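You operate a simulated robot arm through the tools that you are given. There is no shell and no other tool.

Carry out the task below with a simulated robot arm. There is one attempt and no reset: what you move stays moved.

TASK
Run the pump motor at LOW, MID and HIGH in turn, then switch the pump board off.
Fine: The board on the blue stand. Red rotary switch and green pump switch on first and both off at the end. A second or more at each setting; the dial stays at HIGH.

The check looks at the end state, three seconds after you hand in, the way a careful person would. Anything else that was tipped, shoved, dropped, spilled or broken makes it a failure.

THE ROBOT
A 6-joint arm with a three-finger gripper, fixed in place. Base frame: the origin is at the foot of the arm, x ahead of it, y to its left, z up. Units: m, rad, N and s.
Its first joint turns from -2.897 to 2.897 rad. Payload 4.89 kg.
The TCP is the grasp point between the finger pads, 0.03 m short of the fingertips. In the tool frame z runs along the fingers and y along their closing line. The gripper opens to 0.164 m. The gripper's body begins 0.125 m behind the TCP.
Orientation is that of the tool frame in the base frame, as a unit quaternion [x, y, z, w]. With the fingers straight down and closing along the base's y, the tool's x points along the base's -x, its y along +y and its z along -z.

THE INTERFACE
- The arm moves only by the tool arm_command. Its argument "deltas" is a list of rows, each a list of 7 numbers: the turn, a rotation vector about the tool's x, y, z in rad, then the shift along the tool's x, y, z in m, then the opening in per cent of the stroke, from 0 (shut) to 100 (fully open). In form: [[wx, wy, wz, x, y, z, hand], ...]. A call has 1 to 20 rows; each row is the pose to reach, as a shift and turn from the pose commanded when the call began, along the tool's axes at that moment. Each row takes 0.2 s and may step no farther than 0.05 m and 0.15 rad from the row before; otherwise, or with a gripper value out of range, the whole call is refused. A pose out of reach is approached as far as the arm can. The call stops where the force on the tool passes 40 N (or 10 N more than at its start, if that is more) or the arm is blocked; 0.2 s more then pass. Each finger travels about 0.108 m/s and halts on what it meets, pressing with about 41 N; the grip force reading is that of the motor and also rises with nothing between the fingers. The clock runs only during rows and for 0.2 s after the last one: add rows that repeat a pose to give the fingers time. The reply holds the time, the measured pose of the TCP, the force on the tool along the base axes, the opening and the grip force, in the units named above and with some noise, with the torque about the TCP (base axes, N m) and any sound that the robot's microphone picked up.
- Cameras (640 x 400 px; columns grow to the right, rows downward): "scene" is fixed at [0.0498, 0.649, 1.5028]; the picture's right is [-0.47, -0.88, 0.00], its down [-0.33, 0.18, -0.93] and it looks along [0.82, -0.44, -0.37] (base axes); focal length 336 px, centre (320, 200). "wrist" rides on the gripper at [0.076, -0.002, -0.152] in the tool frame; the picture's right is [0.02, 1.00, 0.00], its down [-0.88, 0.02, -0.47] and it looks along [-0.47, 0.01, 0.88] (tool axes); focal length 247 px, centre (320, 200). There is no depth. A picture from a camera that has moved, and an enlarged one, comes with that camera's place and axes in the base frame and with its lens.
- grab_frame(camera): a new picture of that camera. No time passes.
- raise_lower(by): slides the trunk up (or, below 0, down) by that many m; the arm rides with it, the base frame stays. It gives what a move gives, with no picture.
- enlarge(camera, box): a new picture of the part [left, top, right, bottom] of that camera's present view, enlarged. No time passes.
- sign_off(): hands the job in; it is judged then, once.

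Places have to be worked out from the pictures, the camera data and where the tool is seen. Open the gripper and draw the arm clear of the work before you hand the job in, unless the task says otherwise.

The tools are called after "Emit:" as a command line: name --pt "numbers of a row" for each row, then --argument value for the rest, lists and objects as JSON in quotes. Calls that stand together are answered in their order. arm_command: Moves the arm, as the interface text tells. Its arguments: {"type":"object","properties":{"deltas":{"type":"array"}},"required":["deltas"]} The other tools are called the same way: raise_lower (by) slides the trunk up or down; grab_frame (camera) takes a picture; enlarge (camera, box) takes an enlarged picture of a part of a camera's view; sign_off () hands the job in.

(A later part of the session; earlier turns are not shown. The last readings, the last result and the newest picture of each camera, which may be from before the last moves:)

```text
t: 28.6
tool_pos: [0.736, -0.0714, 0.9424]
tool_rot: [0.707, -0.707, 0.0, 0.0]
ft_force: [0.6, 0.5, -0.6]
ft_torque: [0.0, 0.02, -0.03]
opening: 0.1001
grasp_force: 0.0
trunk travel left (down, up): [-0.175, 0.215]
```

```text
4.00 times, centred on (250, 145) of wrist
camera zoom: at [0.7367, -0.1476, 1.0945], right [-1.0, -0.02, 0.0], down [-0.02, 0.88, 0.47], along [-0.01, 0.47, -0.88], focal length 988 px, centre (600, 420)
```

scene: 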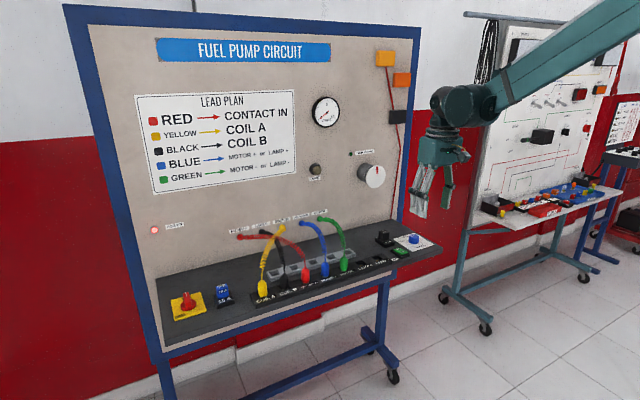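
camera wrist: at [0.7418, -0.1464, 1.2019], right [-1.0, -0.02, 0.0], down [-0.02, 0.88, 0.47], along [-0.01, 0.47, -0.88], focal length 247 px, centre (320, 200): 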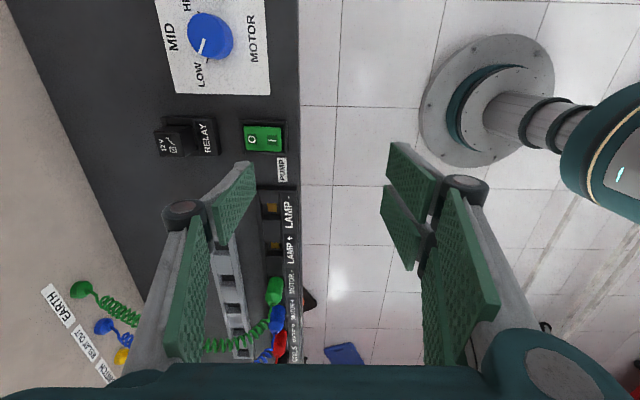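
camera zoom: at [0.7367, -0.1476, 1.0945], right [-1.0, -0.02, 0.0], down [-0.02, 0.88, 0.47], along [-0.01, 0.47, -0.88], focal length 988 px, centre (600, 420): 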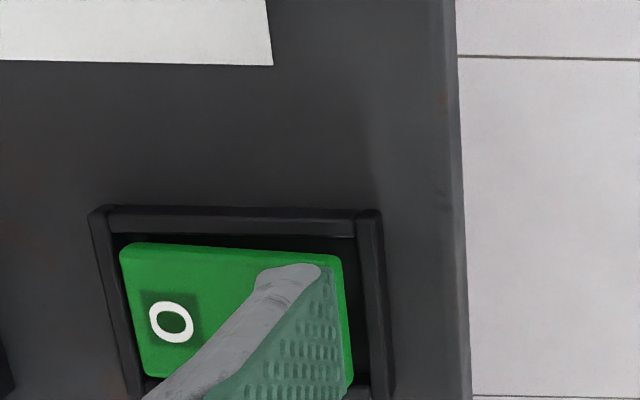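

The tip is right at the I end's surface. I press down further in 1.5 mm steps.

Emit:
arm_command --pt "0 0 0 0 0 0.0015 61" --pt "0 0 0 0 0 0.003 61" --pt "0 0 0 0 0 0.0045 61" --pt "0 0 0 0 0 0.006 61" --pt "0 0 0 0 0 0.007 61"

Emit:
enlarge --camera "scene" --box '[385, 220, 433, 265]'

```text
t: 29.8
tool_pos: [0.7337, -0.0708, 0.9365]
tool_rot: [0.708, -0.707, 0.0, 0.0]
ft_force: [2.2, -0.4, 10.7]
ft_torque: [-0.02, -0.73, -0.04]
opening: 0.1028
grasp_force: 2.9
trunk travel left (down, up): [-0.175, 0.215]
```

```text
8.89 times, centred on (409, 242) of scene
camera zoom: at [0.0498, 0.649, 1.5028], right [-0.47, -0.88, 0.0], down [-0.33, 0.18, -0.93], along [0.82, -0.44, -0.37], focal length 2990 px, centre (-471, -178)
```

zoom: 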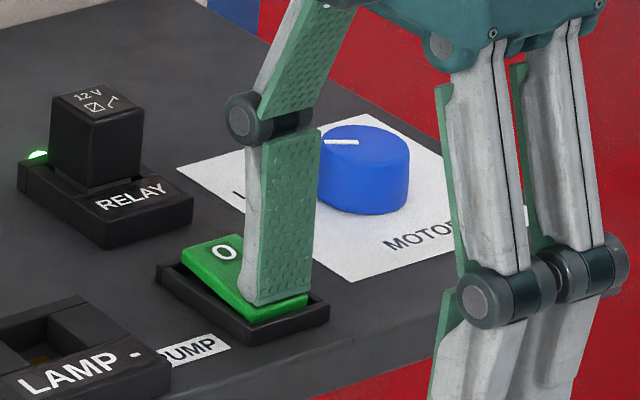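

The rocker has flipped to I and a green light has come on at the relay. I lift straight off and check the motor lamp, the gauge and the dial.

Emit:
arm_command --pt "0 0 0 0 0 -0.01 61" --pt "0 0 0 0 0 -0.03 61" --pt "0 0 0 0 0 -0.06 61" --pt "0 0 0 0 0 -0.1 61" --pt "0 0 0 0 0 -0.13 61" --pt "0 0 0 0 0 -0.13 61"

Emit:
grab_frame --camera "scene"

Emit:
enlarge --camera "scene" --box '[375, 215, 449, 265]'

Emit:
enlarge --camera "scene" --box '[290, 80, 410, 200]'

Emit:
grab_frame --camera "wrist"

```text
t: 31.2
tool_pos: [0.7331, -0.0713, 1.0661]
tool_rot: [-0.707, 0.707, -0.001, 0.0]
ft_force: [-0.2, 0.3, 0.1]
ft_torque: [-0.01, -0.11, 0.01]
opening: 0.1002
grasp_force: 0.0
trunk travel left (down, up): [-0.175, 0.215]
```

```text
taken
```

scene: 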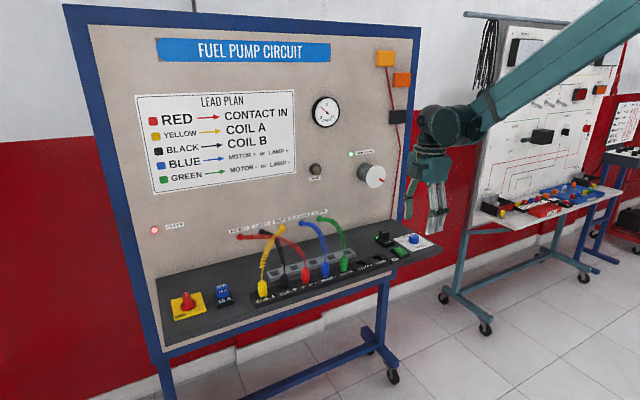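

```text
8.00 times, centred on (412, 240) of scene
camera zoom: at [0.0498, 0.649, 1.5028], right [-0.47, -0.88, 0.0], down [-0.33, 0.18, -0.93], along [0.82, -0.44, -0.37], focal length 2691 px, centre (-416, -120)
```

zoom: 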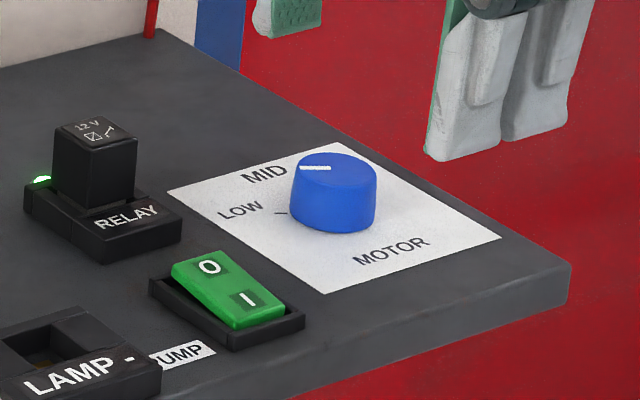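

```text
3.33 times, centred on (350, 140) of scene
camera zoom: at [0.0498, 0.649, 1.5028], right [-0.47, -0.88, 0.0], down [-0.33, 0.18, -0.93], along [0.82, -0.44, -0.37], focal length 1121 px, centre (220, 400)
```

zoom: 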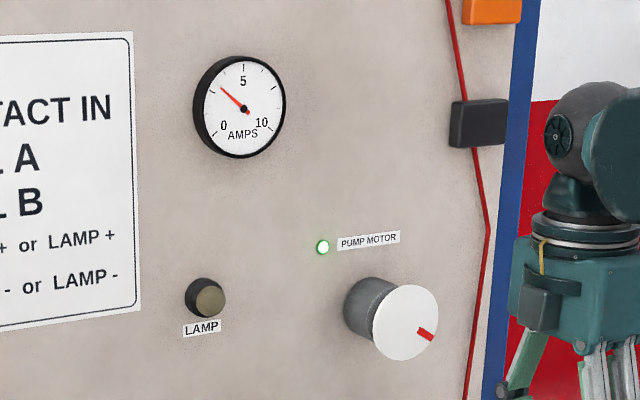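

```text
taken
camera wrist: at [0.735, -0.1474, 1.2183], right [-1.0, -0.02, 0.0], down [-0.02, 0.88, 0.47], along [-0.01, 0.47, -0.88], focal length 247 px, centre (320, 200)
```

wrist: 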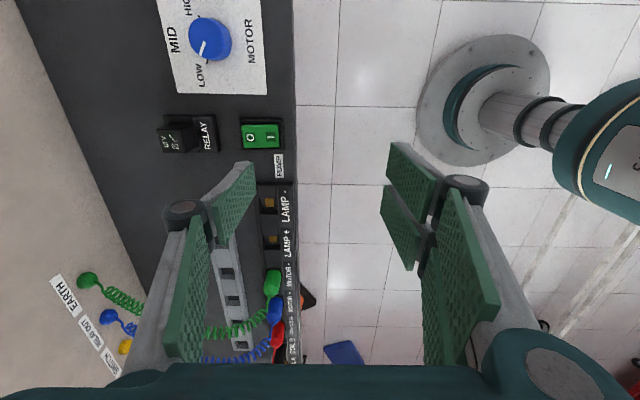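

The motor runs: PUMP MOTOR lamp is green, gauge about 3 A and the wheel has turned, with the dial at LOW, for well over a second already by the time I reach it. I move above the dial, TCP to about (0.856, -0.173, 1.05).

Emit:
arm_command --pt "0 0 0 0.026 -0.03 0.0 50" --pt "0 0 0 0.052 -0.06 0.0 45" --pt "0 0 0 0.078 -0.09 0.0 45" --pt "0 0 0 0.102 -0.122 0.0 45" --pt "0 0 0 0.102 -0.122 0.015 45" --pt "0 0 0 0.102 -0.122 0.015 45"

Emit:
grab_frame --camera "wrist"

Emit:
enlarge --camera "wrist" --box '[260, 90, 380, 190]'

Emit:
enlarge --camera "scene" --box '[340, 100, 460, 270]'

```text
t: 32.6
tool_pos: [0.8561, -0.1752, 1.0501]
tool_rot: [-0.707, 0.707, 0.001, 0.001]
ft_force: [-0.1, -0.3, -0.9]
ft_torque: [0.01, 0.09, 0.02]
opening: 0.074
grasp_force: 0.1
trunk travel left (down, up): [-0.175, 0.215]
```

```text
taken
camera wrist: at [0.8583, -0.2505, 1.2018], right [-1.0, -0.02, 0.0], down [-0.02, 0.88, 0.47], along [-0.01, 0.47, -0.88], focal length 247 px, centre (320, 200)
```

wrist: 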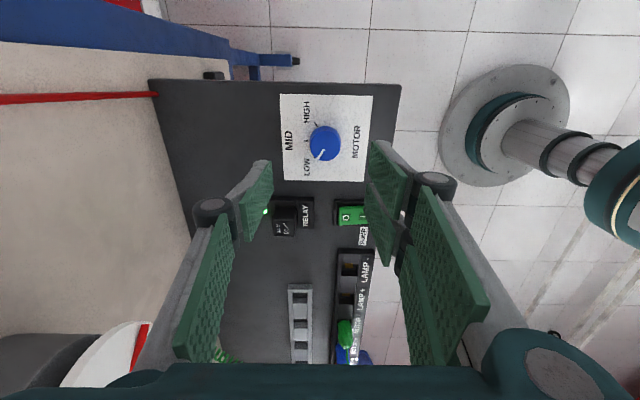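

```text
4.00 times, centred on (320, 140) of wrist
camera zoom: at [0.8583, -0.2505, 1.2018], right [-1.0, -0.02, 0.0], down [-0.02, 0.88, 0.47], along [-0.01, 0.47, -0.88], focal length 988 px, centre (320, 440)
```

zoom: 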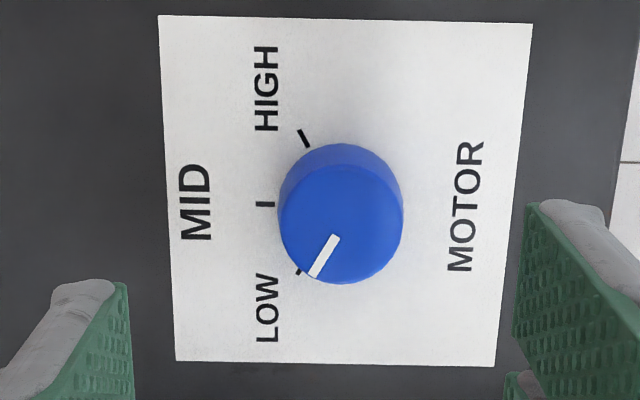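

```text
2.35 times, centred on (400, 185) of scene
camera zoom: at [0.0498, 0.649, 1.5028], right [-0.47, -0.88, 0.0], down [-0.33, 0.18, -0.93], along [0.82, -0.44, -0.37], focal length 791 px, centre (132, 235)
```

zoom: 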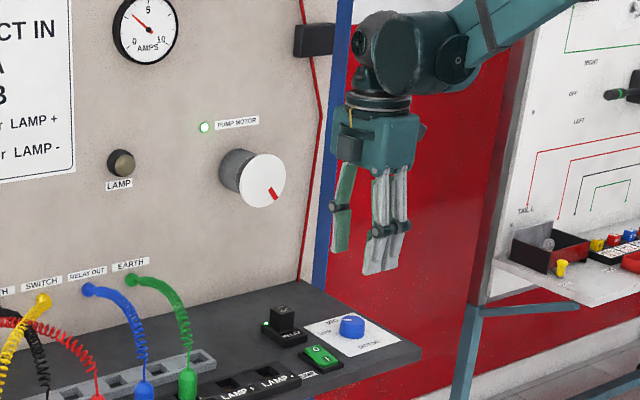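

All three ticks are visible now: LOW, MID and HIGH about 60° apart, with the pointer exactly on LOW. The knob axis comes out at about (0.851, -0.168), 37 mm across, so I correct by 5 mm in x and y and descend part way.

Emit:
arm_command --pt "0 0 0 -0.005 0.005 0.0 42" --pt "0 0 0 -0.005 0.005 0.025 42" --pt "0 0 0 -0.005 0.005 0.05 40" --pt "0 0 0 -0.005 0.005 0.075 40" --pt "0 0 0 -0.005 0.005 0.09 40" --pt "0 0 0 -0.005 0.005 0.09 40"

Emit:
enlarge --camera "wrist" --box '[240, 90, 400, 220]'

Emit:
enlarge --camera "scene" --box '[340, 100, 460, 270]'

```text
t: 34.0
tool_pos: [0.8508, -0.1689, 0.961]
tool_rot: [0.708, -0.707, 0.0, 0.001]
ft_force: [-0.4, 0.7, -0.4]
ft_torque: [-0.01, 0.04, 0.0]
opening: 0.0656
grasp_force: 0.1
trunk travel left (down, up): [-0.175, 0.215]
```

```text
3.08 times, centred on (320, 155) of wrist
camera zoom: at [0.8531, -0.2447, 1.1123], right [-1.0, -0.02, 0.0], down [-0.02, 0.88, 0.47], along [-0.01, 0.47, -0.88], focal length 760 px, centre (320, 338)
```

zoom: 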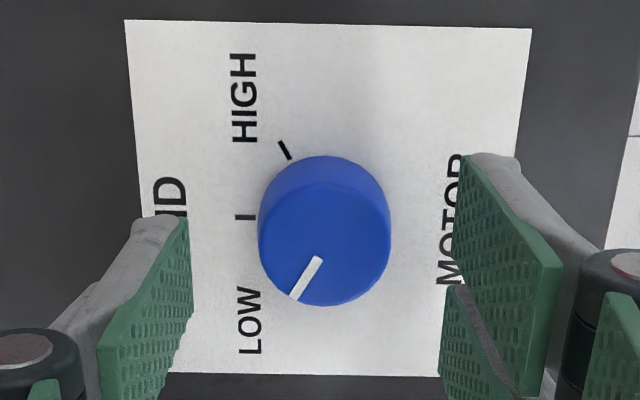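

```text
2.35 times, centred on (400, 185) of scene
camera zoom: at [0.0498, 0.649, 1.5028], right [-0.47, -0.88, 0.0], down [-0.33, 0.18, -0.93], along [0.82, -0.44, -0.37], focal length 791 px, centre (132, 235)
```

zoom: 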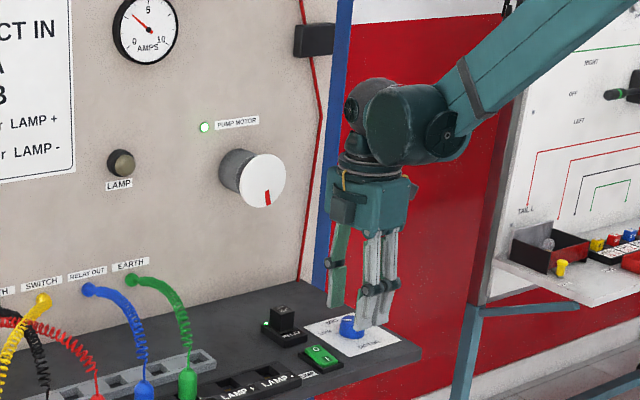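

The knob is centred between the fingers to within about 1 mm. I lower until the tips are about 9 mm above the plate, then close on the knob.

Emit:
arm_command --pt "0 0 0 0 0.001 0.012 40" --pt "0 0 0 0 0.001 0.024 40" --pt "0 0 0 0 0.001 0.033 40" --pt "0 0 0 0 0.001 0.033 40"

Emit:
enlarge --camera "wrist" --box '[240, 90, 400, 220]'

Emit:
enlarge --camera "scene" --box '[380, 200, 450, 265]'

```text
t: 35.0
tool_pos: [0.8495, -0.1674, 0.929]
tool_rot: [-0.707, 0.708, -0.001, 0.0]
ft_force: [1.2, -1.2, 19.7]
ft_torque: [-0.05, 0.15, 0.01]
opening: 0.066
grasp_force: 0.1
trunk travel left (down, up): [-0.175, 0.215]
```

```text
3.08 times, centred on (320, 155) of wrist
camera zoom: at [0.8516, -0.2444, 1.0807], right [-1.0, -0.02, 0.0], down [-0.02, 0.88, 0.47], along [-0.01, 0.47, -0.88], focal length 760 px, centre (320, 338)
```

zoom: 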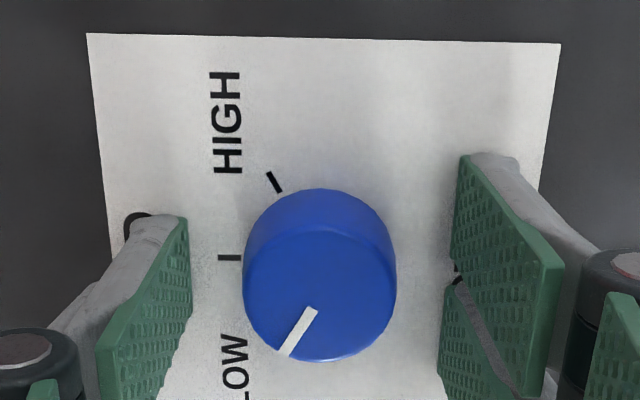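

```text
6.15 times, centred on (415, 232) of scene
camera zoom: at [0.0498, 0.649, 1.5028], right [-0.47, -0.88, 0.0], down [-0.33, 0.18, -0.93], along [0.82, -0.44, -0.37], focal length 2070 px, centre (-265, 0)
```

zoom: 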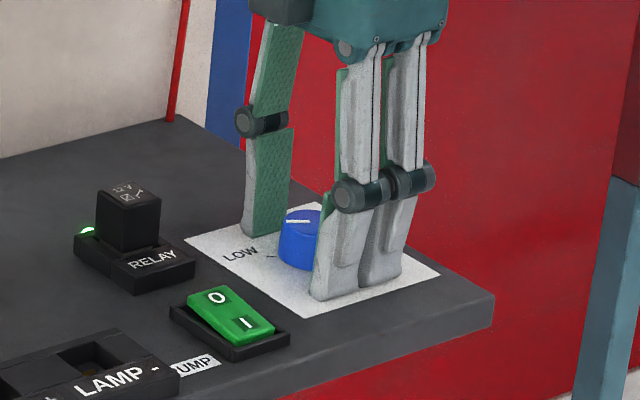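

The 20 N upward force shows the tips are touching the plate (so it is at z≈0.898). I rise 5 mm, shift 2 mm in -y to the refined knob axis, and then close on the knob.

Emit:
arm_command --pt "0 0 0 0.0 0 -0.003 40" --pt "0 0 0 0.0 0 -0.006 40" --pt "0 0 0 0.002 0 -0.006 40" --pt "0 0 0 0.002 0 -0.006 40"

Emit:
arm_command --pt "0 0 0 0 0 0 28" --pt "0 0 0 0 0 0 20" --pt "0 0 0 0 0 0 15" --pt "0 0 0 0 0 0 15"

Emit:
enlarge --camera "wrist" --box '[240, 90, 400, 220]'

```text
t: 36.0
tool_pos: [0.8496, -0.1706, 0.9332]
tool_rot: [0.708, -0.707, 0.0, 0.0]
ft_force: [0.9, -0.5, 0.8]
ft_torque: [0.02, -0.03, 0.03]
opening: 0.0657
grasp_force: 0.1
trunk travel left (down, up): [-0.175, 0.215]
```

```text
t: 37.0
tool_pos: [0.8498, -0.17, 0.9331]
tool_rot: [-0.707, 0.707, 0.0, 0.0]
ft_force: [6.3, 0.3, 1.0]
ft_torque: [0.01, -0.21, -0.01]
opening: 0.0365
grasp_force: 44.9
trunk travel left (down, up): [-0.175, 0.215]
```

```text
3.08 times, centred on (320, 155) of wrist
camera zoom: at [0.8521, -0.2466, 1.0855], right [-1.0, -0.02, 0.0], down [-0.02, 0.88, 0.47], along [-0.01, 0.47, -0.88], focal length 760 px, centre (320, 338)
```

zoom: 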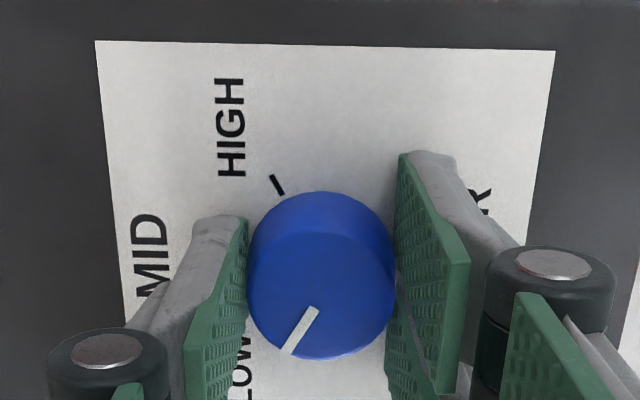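

The knob is held (0.0365 m) with little side force, and it has been running at LOW for over 7 s. I measured the ticks at about 56–60° apart, so I turn clockwise by 1.0 rad towards MID.

Emit:
arm_command --pt "0 0 0.125 0 0 0 15" --pt "0 0 0.25 0 0 0 15" --pt "0 0 0.375 0 0 0 15" --pt "0 0 0.5 0 0 0 15" --pt "0 0 0.625 0 0 0 15" --pt "0 0 0.75 0 0 0 15" --pt "0 0 0.875 0 0 0 15" --pt "0 0 1.0 0 0 0 15" --pt "0 0 1.0 0 0 0 15"

Emit:
enlarge --camera "wrist" --box '[240, 90, 400, 220]'

Emit:
enlarge --camera "scene" --box '[300, 80, 450, 270]'

```text
t: 39.0
tool_pos: [0.8502, -0.1706, 0.9338]
tool_rot: [-0.281, 0.96, 0.0, 0.0]
ft_force: [1.4, -8.8, -21.9]
ft_torque: [-0.34, -0.14, -0.04]
opening: 0.0366
grasp_force: 44.9
trunk travel left (down, up): [-0.175, 0.215]
```

```text
3.08 times, centred on (320, 155) of wrist
camera zoom: at [0.7872, -0.213, 1.0855], right [-0.56, 0.83, 0.0], down [0.73, 0.49, 0.47], along [0.39, 0.26, -0.88], focal length 760 px, centre (320, 338)
```

zoom: 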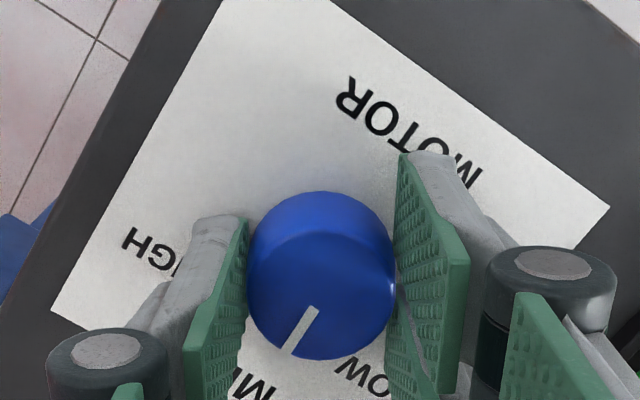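

```text
2.11 times, centred on (375, 175) of scene
camera zoom: at [0.0498, 0.649, 1.5028], right [-0.47, -0.88, 0.0], down [-0.33, 0.18, -0.93], along [0.82, -0.44, -0.37], focal length 708 px, centre (204, 253)
```

zoom: 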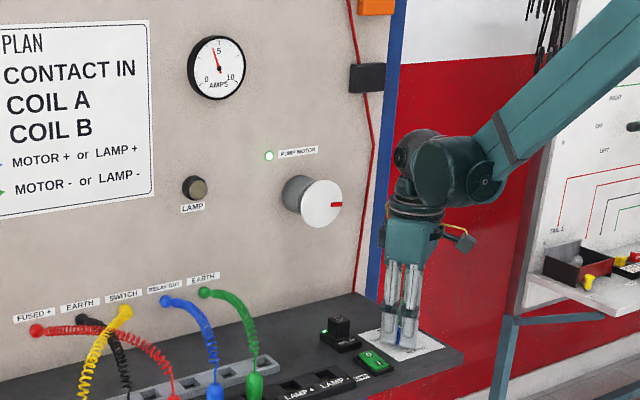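

The gauge has risen to about 4.5 A and the grip did not slip, so the dial is at or near MID; the -22 N in z says the tool is pulling up slightly. I open the hand to relieve this and check the pointer against the MID tick, letting the motor run at MID meanwhile.

Emit:
arm_command --pt "0 0 0 0 0 0 25" --pt "0 0 0 0 0 0 36" --pt "0 0 0 0 0 0 36" --pt "0 0 0 0 0 0 36" --pt "0 0 0 0 0 0 36"

Emit:
enlarge --camera "wrist" --box '[240, 90, 400, 220]'

Emit:
enlarge --camera "scene" --box '[300, 80, 450, 270]'

```text
t: 40.2
tool_pos: [0.85, -0.1704, 0.9347]
tool_rot: [-0.282, 0.96, 0.0, 0.001]
ft_force: [-0.4, 0.3, 1.3]
ft_torque: [-0.01, -0.01, -0.01]
opening: 0.059
grasp_force: 0.1
trunk travel left (down, up): [-0.175, 0.215]
```

```text
3.08 times, centred on (320, 155) of wrist
camera zoom: at [0.7866, -0.2124, 1.0865], right [-0.56, 0.83, 0.0], down [0.73, 0.49, 0.47], along [0.39, 0.26, -0.88], focal length 760 px, centre (320, 338)
```

zoom: 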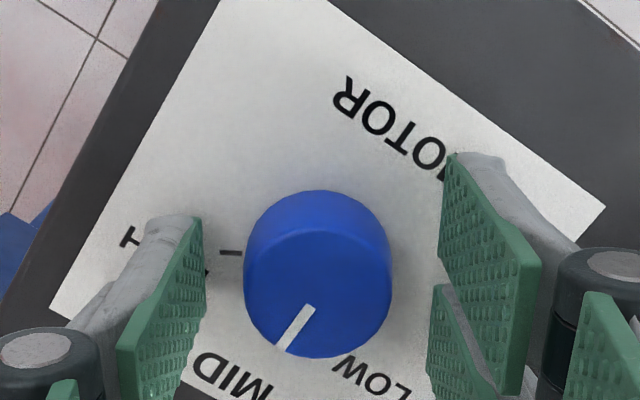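

```text
2.11 times, centred on (375, 175) of scene
camera zoom: at [0.0498, 0.649, 1.5028], right [-0.47, -0.88, 0.0], down [-0.33, 0.18, -0.93], along [0.82, -0.44, -0.37], focal length 708 px, centre (204, 253)
```

zoom: 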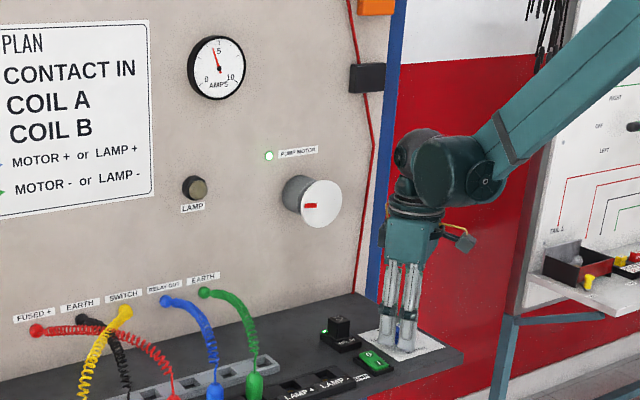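

After release the pointer points straight at MID (it settled into the detent) and the gauge shows about 4.5 A. MID has run over 1.5 s; I close again, hold briefly and turn another 1.03 rad clockwise to HIGH.

Emit:
arm_command --pt "0 0 0 0 0 0 28" --pt "0 0 0 0 0 0 20" --pt "0 0 0 0 0 0 15" --pt "0 0 0 0 0 0 15" --pt "0 0 0 0 0 0 15"

Emit:
arm_command --pt "0 0 0.13 0 0 0 15" --pt "0 0 0.26 0 0 0 15" --pt "0 0 0.39 0 0 0 15" --pt "0 0 0.52 0 0 0 15" --pt "0 0 0.65 0 0 0 15" --pt "0 0 0.78 0 0 0 15" --pt "0 0 0.91 0 0 0 15" --pt "0 0 1.03 0 0 0 15" --pt "0 0 1.03 0 0 0 15"

Emit:
enlarge --camera "wrist" --box '[240, 90, 400, 220]'

Emit:
enlarge --camera "scene" --box '[300, 80, 450, 270]'

```text
t: 41.4
tool_pos: [0.8499, -0.1707, 0.9349]
tool_rot: [-0.28, 0.96, 0.0, -0.001]
ft_force: [9.9, -10.6, 4.6]
ft_torque: [-0.42, -0.24, 0.01]
opening: 0.036
grasp_force: 44.9
trunk travel left (down, up): [-0.175, 0.215]
```

```text
t: 43.4
tool_pos: [0.8496, -0.1712, 0.935]
tool_rot: [0.229, 0.973, 0.0, 0.0]
ft_force: [-0.7, -5.7, 16.0]
ft_torque: [0.02, 0.37, -0.04]
opening: 0.0358
grasp_force: 44.9
trunk travel left (down, up): [-0.175, 0.215]
```

```text
3.08 times, centred on (320, 155) of wrist
camera zoom: at [0.781, -0.1379, 1.0864], right [0.43, 0.9, 0.0], down [0.8, -0.38, 0.47], along [0.43, -0.2, -0.88], focal length 760 px, centre (320, 338)
```

zoom: 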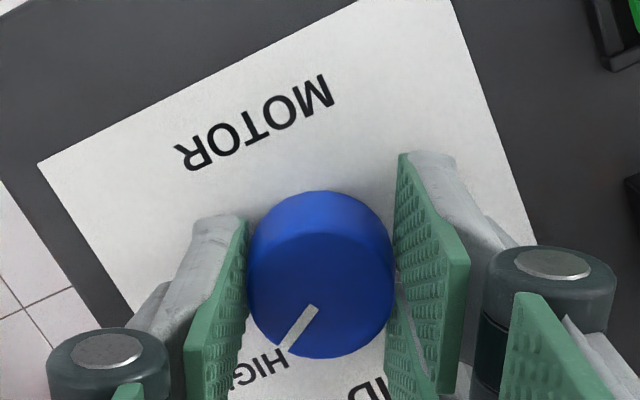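

```text
2.11 times, centred on (375, 175) of scene
camera zoom: at [0.0498, 0.649, 1.5028], right [-0.47, -0.88, 0.0], down [-0.33, 0.18, -0.93], along [0.82, -0.44, -0.37], focal length 708 px, centre (204, 253)
```

zoom: 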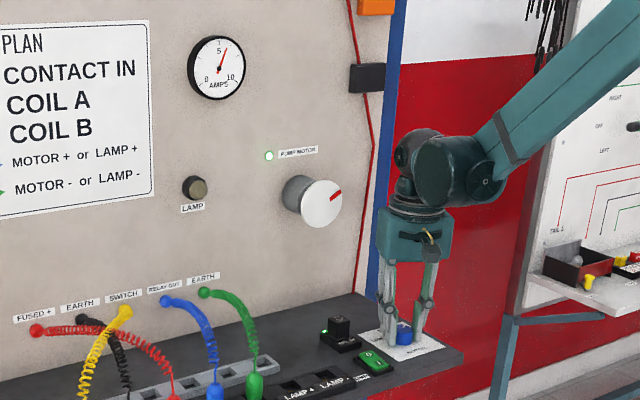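

The gauge is up to about 6 A: HIGH. I open the hand, let it settle, and check the pointer against the HIGH tick.

Emit:
arm_command --pt "0 0 0 0 0 0 25" --pt "0 0 0 0 0 0 38" --pt "0 0 0 0 0 0 38" --pt "0 0 0 0 0 -0.02 38" --pt "0 0 0 0 0 -0.05 38" --pt "0 0 0 0 0 -0.09 38" --pt "0 0 0 0 0 -0.13 38" --pt "0 0 0 0 0 -0.13 38"

Emit:
enlarge --camera "wrist" --box '[240, 80, 400, 200]'

Emit:
enlarge --camera "scene" --box '[375, 215, 449, 265]'

Emit:
enlarge --camera "scene" --box '[290, 80, 410, 200]'

```text
t: 45.2
tool_pos: [0.8489, -0.1711, 1.0648]
tool_rot: [0.228, 0.974, 0.0, 0.001]
ft_force: [-1.0, 0.4, 0.1]
ft_torque: [0.01, -0.1, 0.02]
opening: 0.0623
grasp_force: 0.0
trunk travel left (down, up): [-0.175, 0.215]
```

```text
3.33 times, centred on (320, 140) of wrist
camera zoom: at [0.7802, -0.1391, 1.2165], right [0.42, 0.91, 0.0], down [0.8, -0.37, 0.47], along [0.43, -0.2, -0.88], focal length 823 px, centre (320, 400)
```

zoom: 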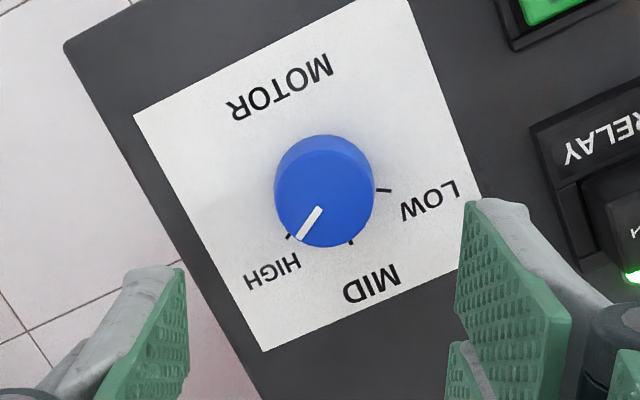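

```text
8.00 times, centred on (412, 240) of scene
camera zoom: at [0.0498, 0.649, 1.5028], right [-0.47, -0.88, 0.0], down [-0.33, 0.18, -0.93], along [0.82, -0.44, -0.37], focal length 2691 px, centre (-416, -120)
```

zoom: 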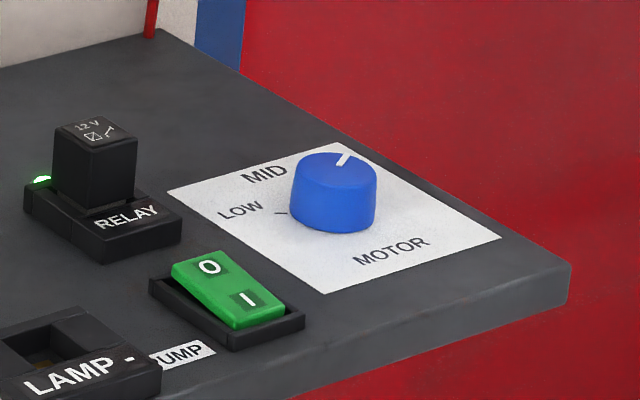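

```text
3.33 times, centred on (350, 140) of scene
camera zoom: at [0.0498, 0.649, 1.5028], right [-0.47, -0.88, 0.0], down [-0.33, 0.18, -0.93], along [0.82, -0.44, -0.37], focal length 1121 px, centre (220, 400)
```

zoom: 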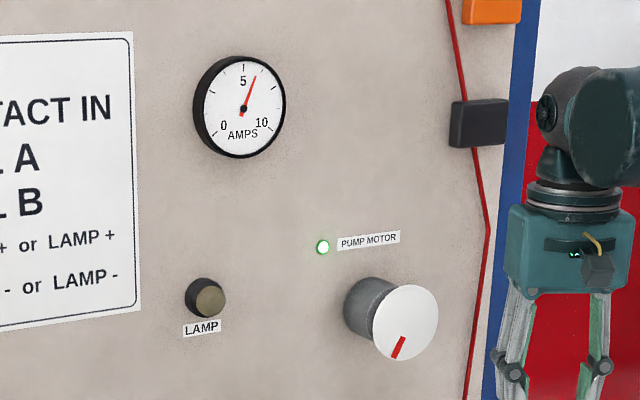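

The pointer sits on the HIGH tick and the motor has run there for over 1.5 s at about 6 A. Now I turn the tool back to the -90° orientation, open to 0.10 m and go above the rocker's O end.

Emit:
arm_command --pt "0 0 -0.145 0.0086 0.0037 0 40" --pt "0 0 -0.29 0.0172 0.0074 0 45" --pt "0 0 -0.435 0.0258 0.011 0 50" --pt "0 0 -0.58 0.0344 0.0147 0 55" --pt "0 0 -0.725 0.043 0.0184 0 61" --pt "0 0 -0.87 0.0516 0.0221 0 61" --pt "0 0 -1.015 0.0602 0.0258 0 61" --pt "0 0 -1.16 0.0688 0.0294 0 61" --pt "0 0 -1.305 0.0774 0.0331 0 61" --pt "0 0 -1.45 0.086 0.0368 0 61" --pt "0 0 -1.595 0.0946 0.0405 0 61" --pt "0 0 -1.74 0.1032 0.0441 0.005 61" --pt "0 0 -1.885 0.1118 0.0478 0.01 61" --pt "0 0 -2.03 0.1204 0.0515 0.0134 61" --pt "0 0 -2.03 0.1204 0.0515 0.0134 61"

Emit:
enlarge --camera "wrist" --box '[200, 105, 340, 195]'

Emit:
enlarge --camera "scene" --box '[340, 140, 460, 270]'

```text
t: 48.4
tool_pos: [0.7652, -0.0702, 1.0519]
tool_rot: [0.707, -0.707, 0.0, -0.001]
ft_force: [-0.8, -0.3, -0.9]
ft_torque: [0.04, -0.03, 0.04]
opening: 0.1001
grasp_force: 0.0
trunk travel left (down, up): [-0.175, 0.215]
```

```text
4.44 times, centred on (270, 150) of wrist
camera zoom: at [0.767, -0.1464, 1.2026], right [-1.0, -0.02, 0.0], down [-0.02, 0.88, 0.47], along [-0.01, 0.47, -0.88], focal length 1098 px, centre (542, 422)
```

zoom: 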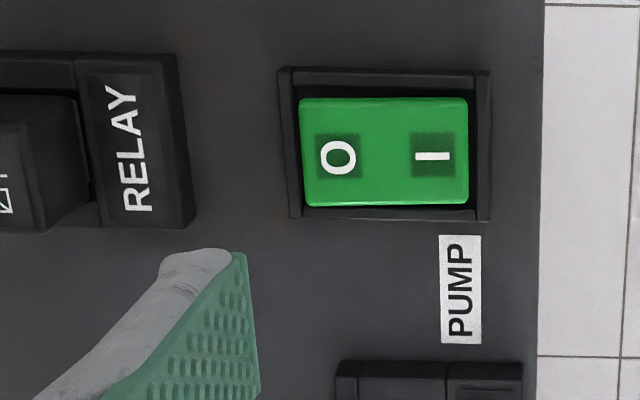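

```text
3.08 times, centred on (400, 205) of scene
camera zoom: at [0.0498, 0.649, 1.5028], right [-0.47, -0.88, 0.0], down [-0.33, 0.18, -0.93], along [0.82, -0.44, -0.37], focal length 1035 px, centre (74, 185)
```

zoom: 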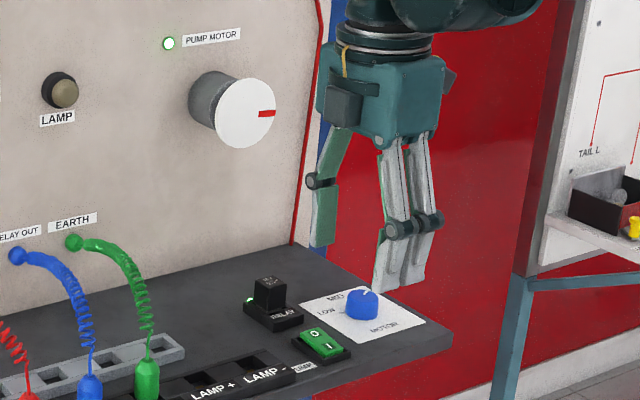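

The fingertip is above x≈0.817–0.832 and the raised O end is at x≈0.829, so only a 1 mm shift is needed. I descend to near contact.

Emit:
arm_command --pt "0 0 0 0.0005 0.001 0.03 61" --pt "0 0 0 0.0005 0.001 0.06 61" --pt "0 0 0 0.0005 0.001 0.085 61" --pt "0 0 0 0.0005 0.001 0.098 61" --pt "0 0 0 0.0005 0.001 0.104 61" --pt "0 0 0 0.0005 0.001 0.104 61"

Emit:
enlarge --camera "scene" --box '[385, 220, 433, 265]'

Emit:
enlarge --camera "wrist" --box '[190, 95, 310, 195]'

```text
t: 49.8
tool_pos: [0.7641, -0.0713, 0.9464]
tool_rot: [-0.707, 0.707, 0.0, 0.001]
ft_force: [0.2, -0.8, 0.4]
ft_torque: [-0.03, 0.01, 0.02]
opening: 0.0996
grasp_force: 0.1
trunk travel left (down, up): [-0.175, 0.215]
```

```text
8.89 times, centred on (409, 242) of scene
camera zoom: at [0.0498, 0.649, 1.5028], right [-0.47, -0.88, 0.0], down [-0.33, 0.18, -0.93], along [0.82, -0.44, -0.37], focal length 2990 px, centre (-471, -178)
```

zoom: 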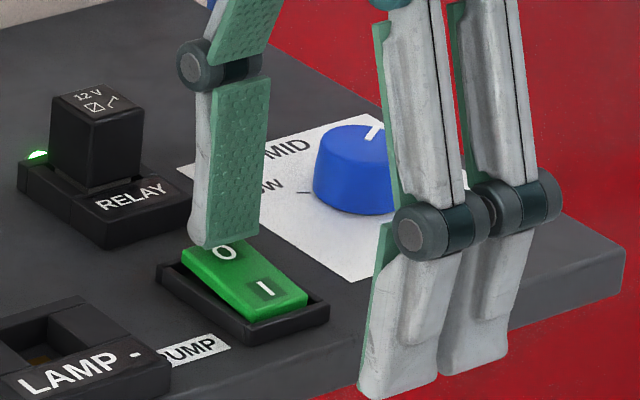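

```text
4.00 times, centred on (250, 145) of wrist
camera zoom: at [0.7667, -0.1472, 1.0982], right [-1.0, -0.02, 0.0], down [-0.02, 0.88, 0.47], along [-0.01, 0.47, -0.88], focal length 988 px, centre (600, 420)
```

zoom: 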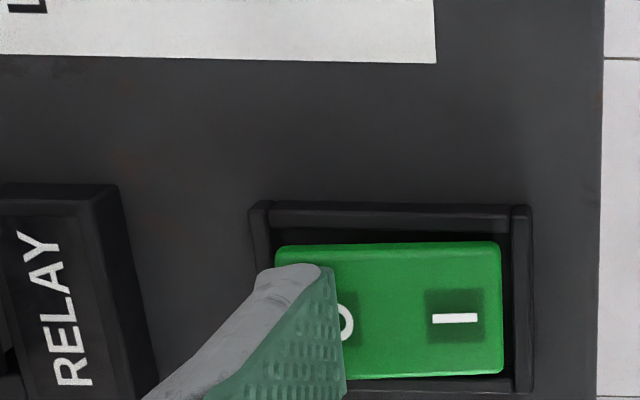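

The tip is just above the raised O end. I shift 1 mm towards the front and press down in small steps.

Emit:
arm_command --pt "0 0 0 0 0.001 0.002 61" --pt "0 0 0 0 0.001 0.004 61" --pt "0 0 0 0 0.001 0.006 61" --pt "0 0 0 0 0.001 0.0075 61" --pt "0 0 0 0 0.001 0.009 61" --pt "0 0 0 0 0.001 0.01 61"

Emit:
enlarge --camera "scene" --box '[385, 220, 433, 265]'

```text
t: 51.2
tool_pos: [0.7634, -0.0702, 0.9372]
tool_rot: [-0.707, 0.708, 0.0, -0.001]
ft_force: [3.6, -2.8, 12.3]
ft_torque: [-0.06, -0.72, -0.1]
opening: 0.1037
grasp_force: 4.0
trunk travel left (down, up): [-0.175, 0.215]
```

```text
8.89 times, centred on (409, 242) of scene
camera zoom: at [0.0498, 0.649, 1.5028], right [-0.47, -0.88, 0.0], down [-0.33, 0.18, -0.93], along [0.82, -0.44, -0.37], focal length 2990 px, centre (-471, -178)
```

zoom: 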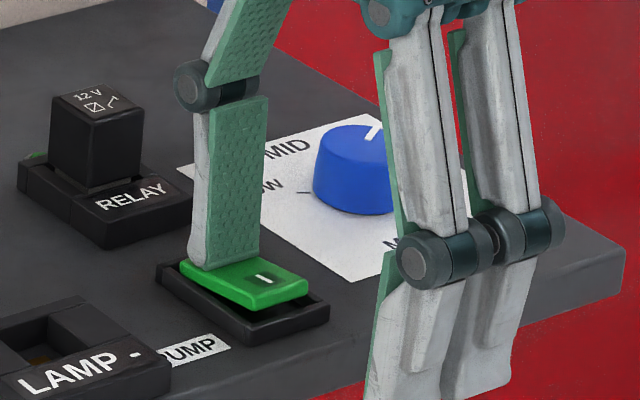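

The rocker is back at O and the relay light is out. I lift straight up and verify the lamp, the gauge and the dial.

Emit:
arm_command --pt "0 0 0 0 0 -0.005 61" --pt "0 0 0 0 0 -0.02 61" --pt "0 0 0 0 0 -0.05 61" --pt "0 0 0 0 0 -0.09 61" --pt "0 0 0 0 0 -0.13 61" --pt "0 0 0 0 0 -0.17 61" --pt "0 0 0 0 0 -0.18 61"

Emit:
enlarge --camera "scene" --box '[375, 215, 449, 265]'

Emit:
enlarge --camera "scene" --box '[290, 80, 410, 200]'

Emit:
enlarge --camera "wrist" --box '[150, 0, 310, 170]'

```text
t: 52.8
tool_pos: [0.7629, -0.0701, 1.117]
tool_rot: [0.707, -0.707, 0.0, 0.0]
ft_force: [-0.6, -0.6, 0.3]
ft_torque: [-0.02, -0.03, 0.02]
opening: 0.1001
grasp_force: 0.1
trunk travel left (down, up): [-0.175, 0.215]
```

```text
8.00 times, centred on (412, 240) of scene
camera zoom: at [0.0498, 0.649, 1.5028], right [-0.47, -0.88, 0.0], down [-0.33, 0.18, -0.93], along [0.82, -0.44, -0.37], focal length 2691 px, centre (-416, -120)
```

zoom: 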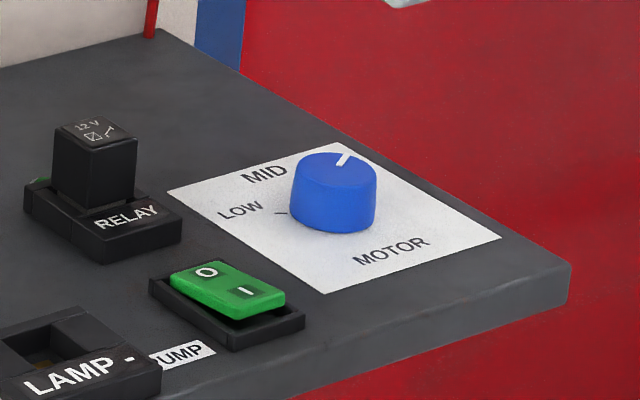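

```text
3.33 times, centred on (350, 140) of scene
camera zoom: at [0.0498, 0.649, 1.5028], right [-0.47, -0.88, 0.0], down [-0.33, 0.18, -0.93], along [0.82, -0.44, -0.37], focal length 1121 px, centre (220, 400)
```

zoom: 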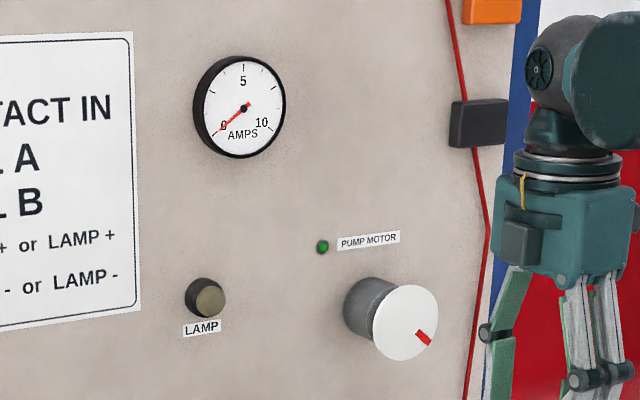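

```text
2.35 times, centred on (230, 85) of wrist
camera zoom: at [0.7643, -0.1467, 1.2685], right [-1.0, -0.02, 0.0], down [-0.02, 0.88, 0.47], along [-0.01, 0.47, -0.88], focal length 581 px, centre (532, 471)
```

zoom: 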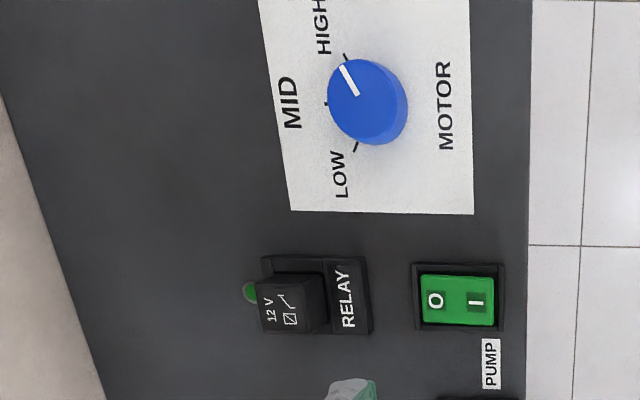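

The pump is off, gauge at zero, dial on HIGH. I travel back left with the hand turned to the nominal orientation, to finish with the red switch.

Emit:
arm_command --pt "0 0 0.105 -0.03 0.01 0 55" --pt "0 0 0.21 -0.075 0.02 0 50" --pt "0 0 0.315 -0.12 0.03 0 45" --pt "0 0 0.42 -0.167 0.04 0 40" --pt "0 0 0.525 -0.215 0.043 0 35" --pt "0 0 0.63 -0.263 0.043 0 35" --pt "0 0 0.735 -0.311 0.043 0 35" --pt "0 0 0.84 -0.359 0.043 0 35" --pt "0 0 0.945 -0.407 0.043 0 35" --pt "0 0 1.05 -0.455 0.043 0 35" --pt "0 0 1.155 -0.503 0.043 0 35" --pt "0 0 1.26 -0.551 0.043 0 35" --pt "0 0 1.365 -0.599 0.043 0 35" --pt "0 0 1.47 -0.645 0.043 0 35" --pt "0 0 1.5708 -0.6856 0.043 0 35" --pt "0 0 1.5708 -0.6856 0.043 0 35"

Emit:
arm_command --pt "0 0 0 -0.035 0 0 35" --pt "0 0 0 -0.07 0 0 35" --pt "0 0 0 -0.105 0 0 35" --pt "0 0 0 -0.14 0 0 35" --pt "0 0 0 -0.14 0 0.04 35" --pt "0 0 0 -0.14 0 0.08 35" --pt "0 0 0 -0.14 0 0.08 35"

Emit:
grab_frame --camera "wrist"

Emit:
enlarge --camera "wrist" --box '[250, 90, 390, 190]'

```text
t: 56.2
tool_pos: [0.7224, 0.6184, 1.1142]
tool_rot: [0.001, 1.0, 0.0, 0.0]
ft_force: [-0.4, 0.5, -0.3]
ft_torque: [-0.11, 0.07, -0.02]
opening: 0.0575
grasp_force: 0.2
trunk travel left (down, up): [-0.175, 0.215]
```

```text
t: 57.8
tool_pos: [0.8586, 0.6142, 1.0354]
tool_rot: [0.0, 1.0, 0.0, 0.0]
ft_force: [0.4, 0.3, -0.6]
ft_torque: [-0.01, 0.04, 0.03]
opening: 0.0575
grasp_force: 0.1
trunk travel left (down, up): [-0.175, 0.215]
```

```text
taken
camera wrist: at [0.784, 0.6128, 1.1859], right [-0.02, 1.0, 0.0], down [0.88, 0.02, 0.47], along [0.47, 0.01, -0.88], focal length 247 px, centre (320, 200)
```

wrist: 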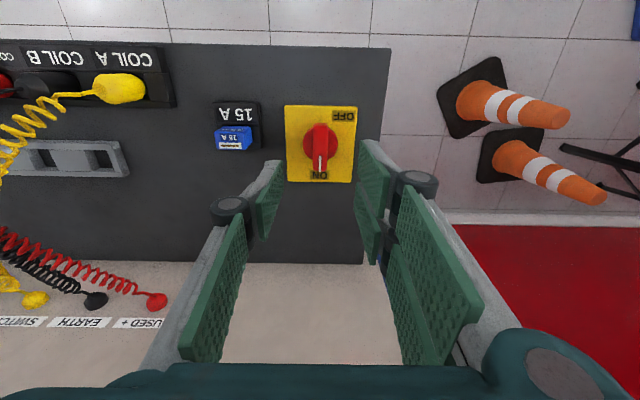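

```text
4.00 times, centred on (320, 140) of wrist
camera zoom: at [0.784, 0.6128, 1.1859], right [-0.02, 1.0, 0.0], down [0.88, 0.02, 0.47], along [0.47, 0.01, -0.88], focal length 988 px, centre (320, 440)
```

zoom: 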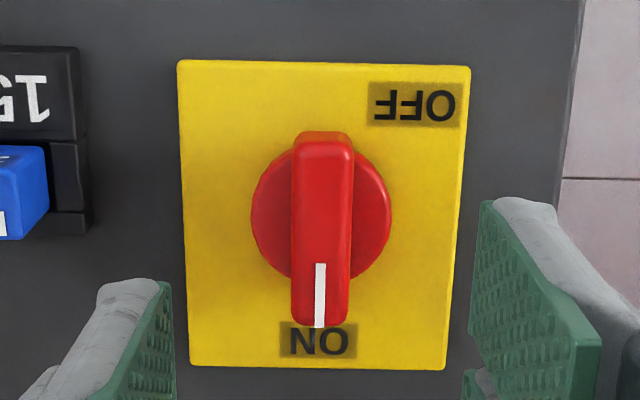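

The bar is centred between the fingers and the fuse is well clear. I descend to the same height as before (TCP z≈0.943) and close on the bar.

Emit:
arm_command --pt "0 0 0 0 0 0.03 33" --pt "0 0 0 0 0 0.06 31" --pt "0 0 0 0 0 0.08 31" --pt "0 0 0 0 0 0.0926 31" --pt "0 0 0 0 0 0.0926 31"

Emit:
arm_command --pt "0 0 0 0 0 0 18" --pt "0 0 0 0 0 0 5" --pt "0 0 0 0 0 0 5" --pt "0 0 0 0 0 0 5"

Emit:
enlarge --camera "wrist" --box '[250, 110, 390, 220]'

```text
t: 59.0
tool_pos: [0.8605, 0.6128, 0.9433]
tool_rot: [0.0, 1.0, 0.0, 0.0]
ft_force: [1.4, -0.1, -0.8]
ft_torque: [-0.02, -0.01, -0.03]
opening: 0.0506
grasp_force: 0.0
trunk travel left (down, up): [-0.175, 0.215]
```

```text
t: 60.0
tool_pos: [0.8608, 0.6139, 0.9433]
tool_rot: [0.0, 1.0, 0.0, 0.0]
ft_force: [6.3, 16.0, 2.6]
ft_torque: [0.47, -0.38, -0.01]
opening: 0.0158
grasp_force: 44.7
trunk travel left (down, up): [-0.175, 0.215]
```

```text
3.64 times, centred on (320, 165) of wrist
camera zoom: at [0.7851, 0.6131, 1.0956], right [-0.02, 1.0, 0.0], down [0.88, 0.02, 0.47], along [0.47, 0.01, -0.88], focal length 898 px, centre (320, 327)
```

zoom: 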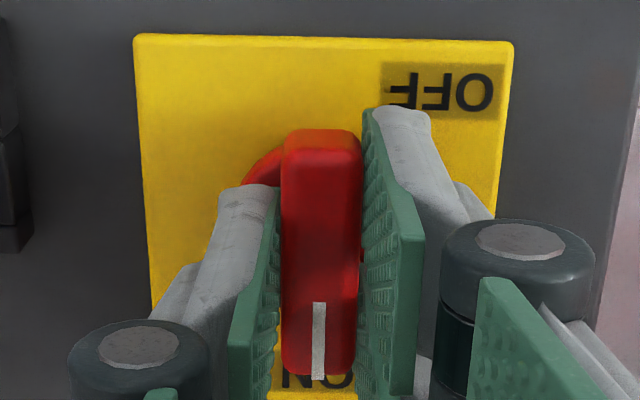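

The bar is held at 0.0158 m. I turn counterclockwise (seen from above) by 90° back to OFF.

Emit:
arm_command --pt "0 0 -0.14 0 0.0005 0 5" --pt "0 0 -0.28 0 0.0005 0 5" --pt "0 0 -0.42 0 0.0005 0 5" --pt "0 0 -0.56 0 0.0005 0 5" --pt "0 0 -0.7 0 0.0005 0 5" --pt "0 0 -0.84 0 0.0005 0 5" --pt "0 0 -0.98 0 0.0005 0 5" --pt "0 0 -1.12 0 0.0005 0 5" --pt "0 0 -1.26 0 0.0005 0 5" --pt "0 0 -1.4 0 0.0005 0 5" --pt "0 0 -1.51 0 0.0005 0 5" --pt "0 0 -1.5708 0 0.0005 0 5" --pt "0 0 -1.5708 0 0.0005 0 5"

Emit:
grab_frame --camera "wrist"

Emit:
enlarge --camera "scene" --box '[130, 210, 260, 330]'

```text
t: 62.8
tool_pos: [0.8604, 0.6151, 0.944]
tool_rot: [0.707, -0.707, -0.001, 0.0]
ft_force: [0.0, 22.5, 8.4]
ft_torque: [1.55, 0.03, -0.02]
opening: 0.0159
grasp_force: 44.6
trunk travel left (down, up): [-0.175, 0.215]
```

```text
taken
camera wrist: at [0.8621, 0.5393, 1.0956], right [-1.0, -0.02, 0.0], down [-0.02, 0.88, 0.47], along [-0.01, 0.47, -0.88], focal length 247 px, centre (320, 200)
```

wrist: 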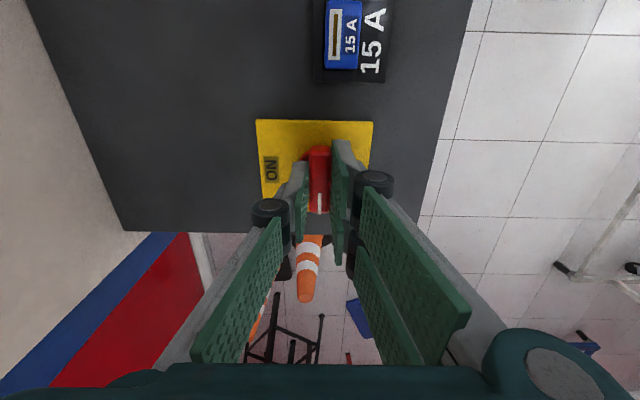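

```text
3.33 times, centred on (195, 270) of scene
camera zoom: at [0.0498, 0.649, 1.5028], right [-0.47, -0.88, 0.0], down [-0.33, 0.18, -0.93], along [0.82, -0.44, -0.37], focal length 1121 px, centre (737, -33)
```

zoom: 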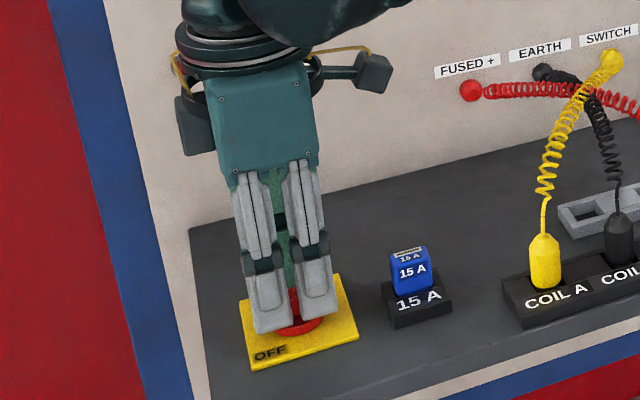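

The bar is back along y, at OFF. I open the hand, rise straight up and check the switch and the POWER lamp.

Emit:
arm_command --pt "0 0 0 0 0 0 20" --pt "0 0 0 0 0 0 35" --pt "0 0 0 0 0 0 35" --pt "0 0 0 0 0 -0.02 35" --pt "0 0 0 0 0 -0.06 35" --pt "0 0 0 0 0 -0.1 35" --pt "0 0 0 0 0 -0.14 35" --pt "0 0 0 0 0 -0.18 35" --pt "0 0 0 0 0 -0.18 35"

Emit:
grab_frame --camera "wrist"

Emit:
enlarge --camera "wrist" --box '[260, 70, 370, 170]'

Emit:
enlarge --camera "scene" --box '[130, 210, 260, 330]'

```text
t: 64.8
tool_pos: [0.8616, 0.6143, 1.1248]
tool_rot: [-0.707, 0.707, 0.001, 0.0]
ft_force: [0.2, 0.2, 0.0]
ft_torque: [0.03, -0.05, 0.02]
opening: 0.0576
grasp_force: 0.0
trunk travel left (down, up): [-0.175, 0.215]
```

```text
taken
camera wrist: at [0.8636, 0.5379, 1.2766], right [-1.0, -0.02, 0.0], down [-0.02, 0.88, 0.47], along [-0.01, 0.47, -0.88], focal length 247 px, centre (320, 200)
```

wrist: 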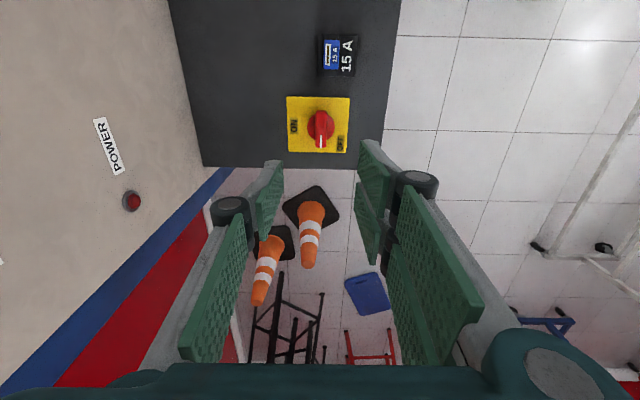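

```text
4.00 times, centred on (315, 120) of wrist
camera zoom: at [0.8636, 0.5379, 1.2766], right [-1.0, -0.02, 0.0], down [-0.02, 0.88, 0.47], along [-0.01, 0.47, -0.88], focal length 988 px, centre (340, 520)
```

zoom: 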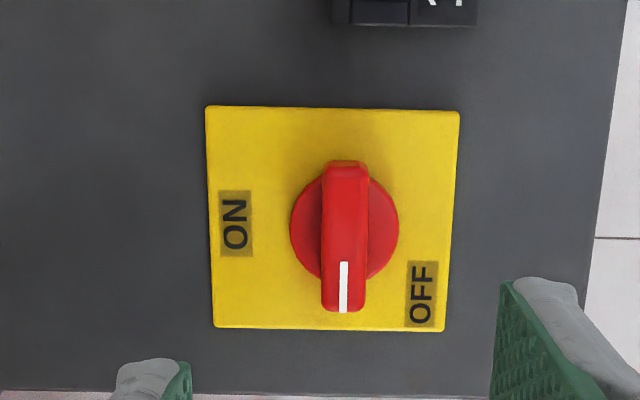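

```text
3.33 times, centred on (195, 270) of scene
camera zoom: at [0.0498, 0.649, 1.5028], right [-0.47, -0.88, 0.0], down [-0.33, 0.18, -0.93], along [0.82, -0.44, -0.37], focal length 1121 px, centre (737, -33)
```

zoom: 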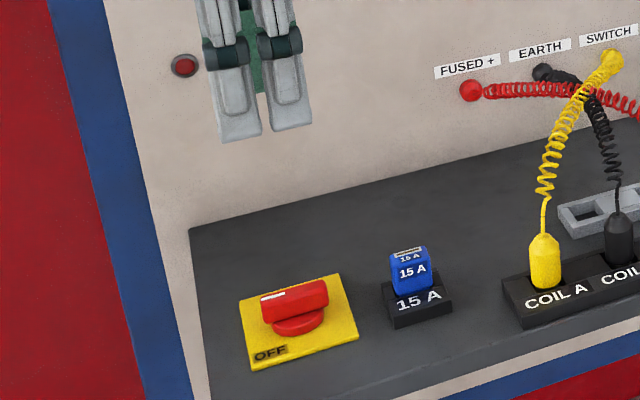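

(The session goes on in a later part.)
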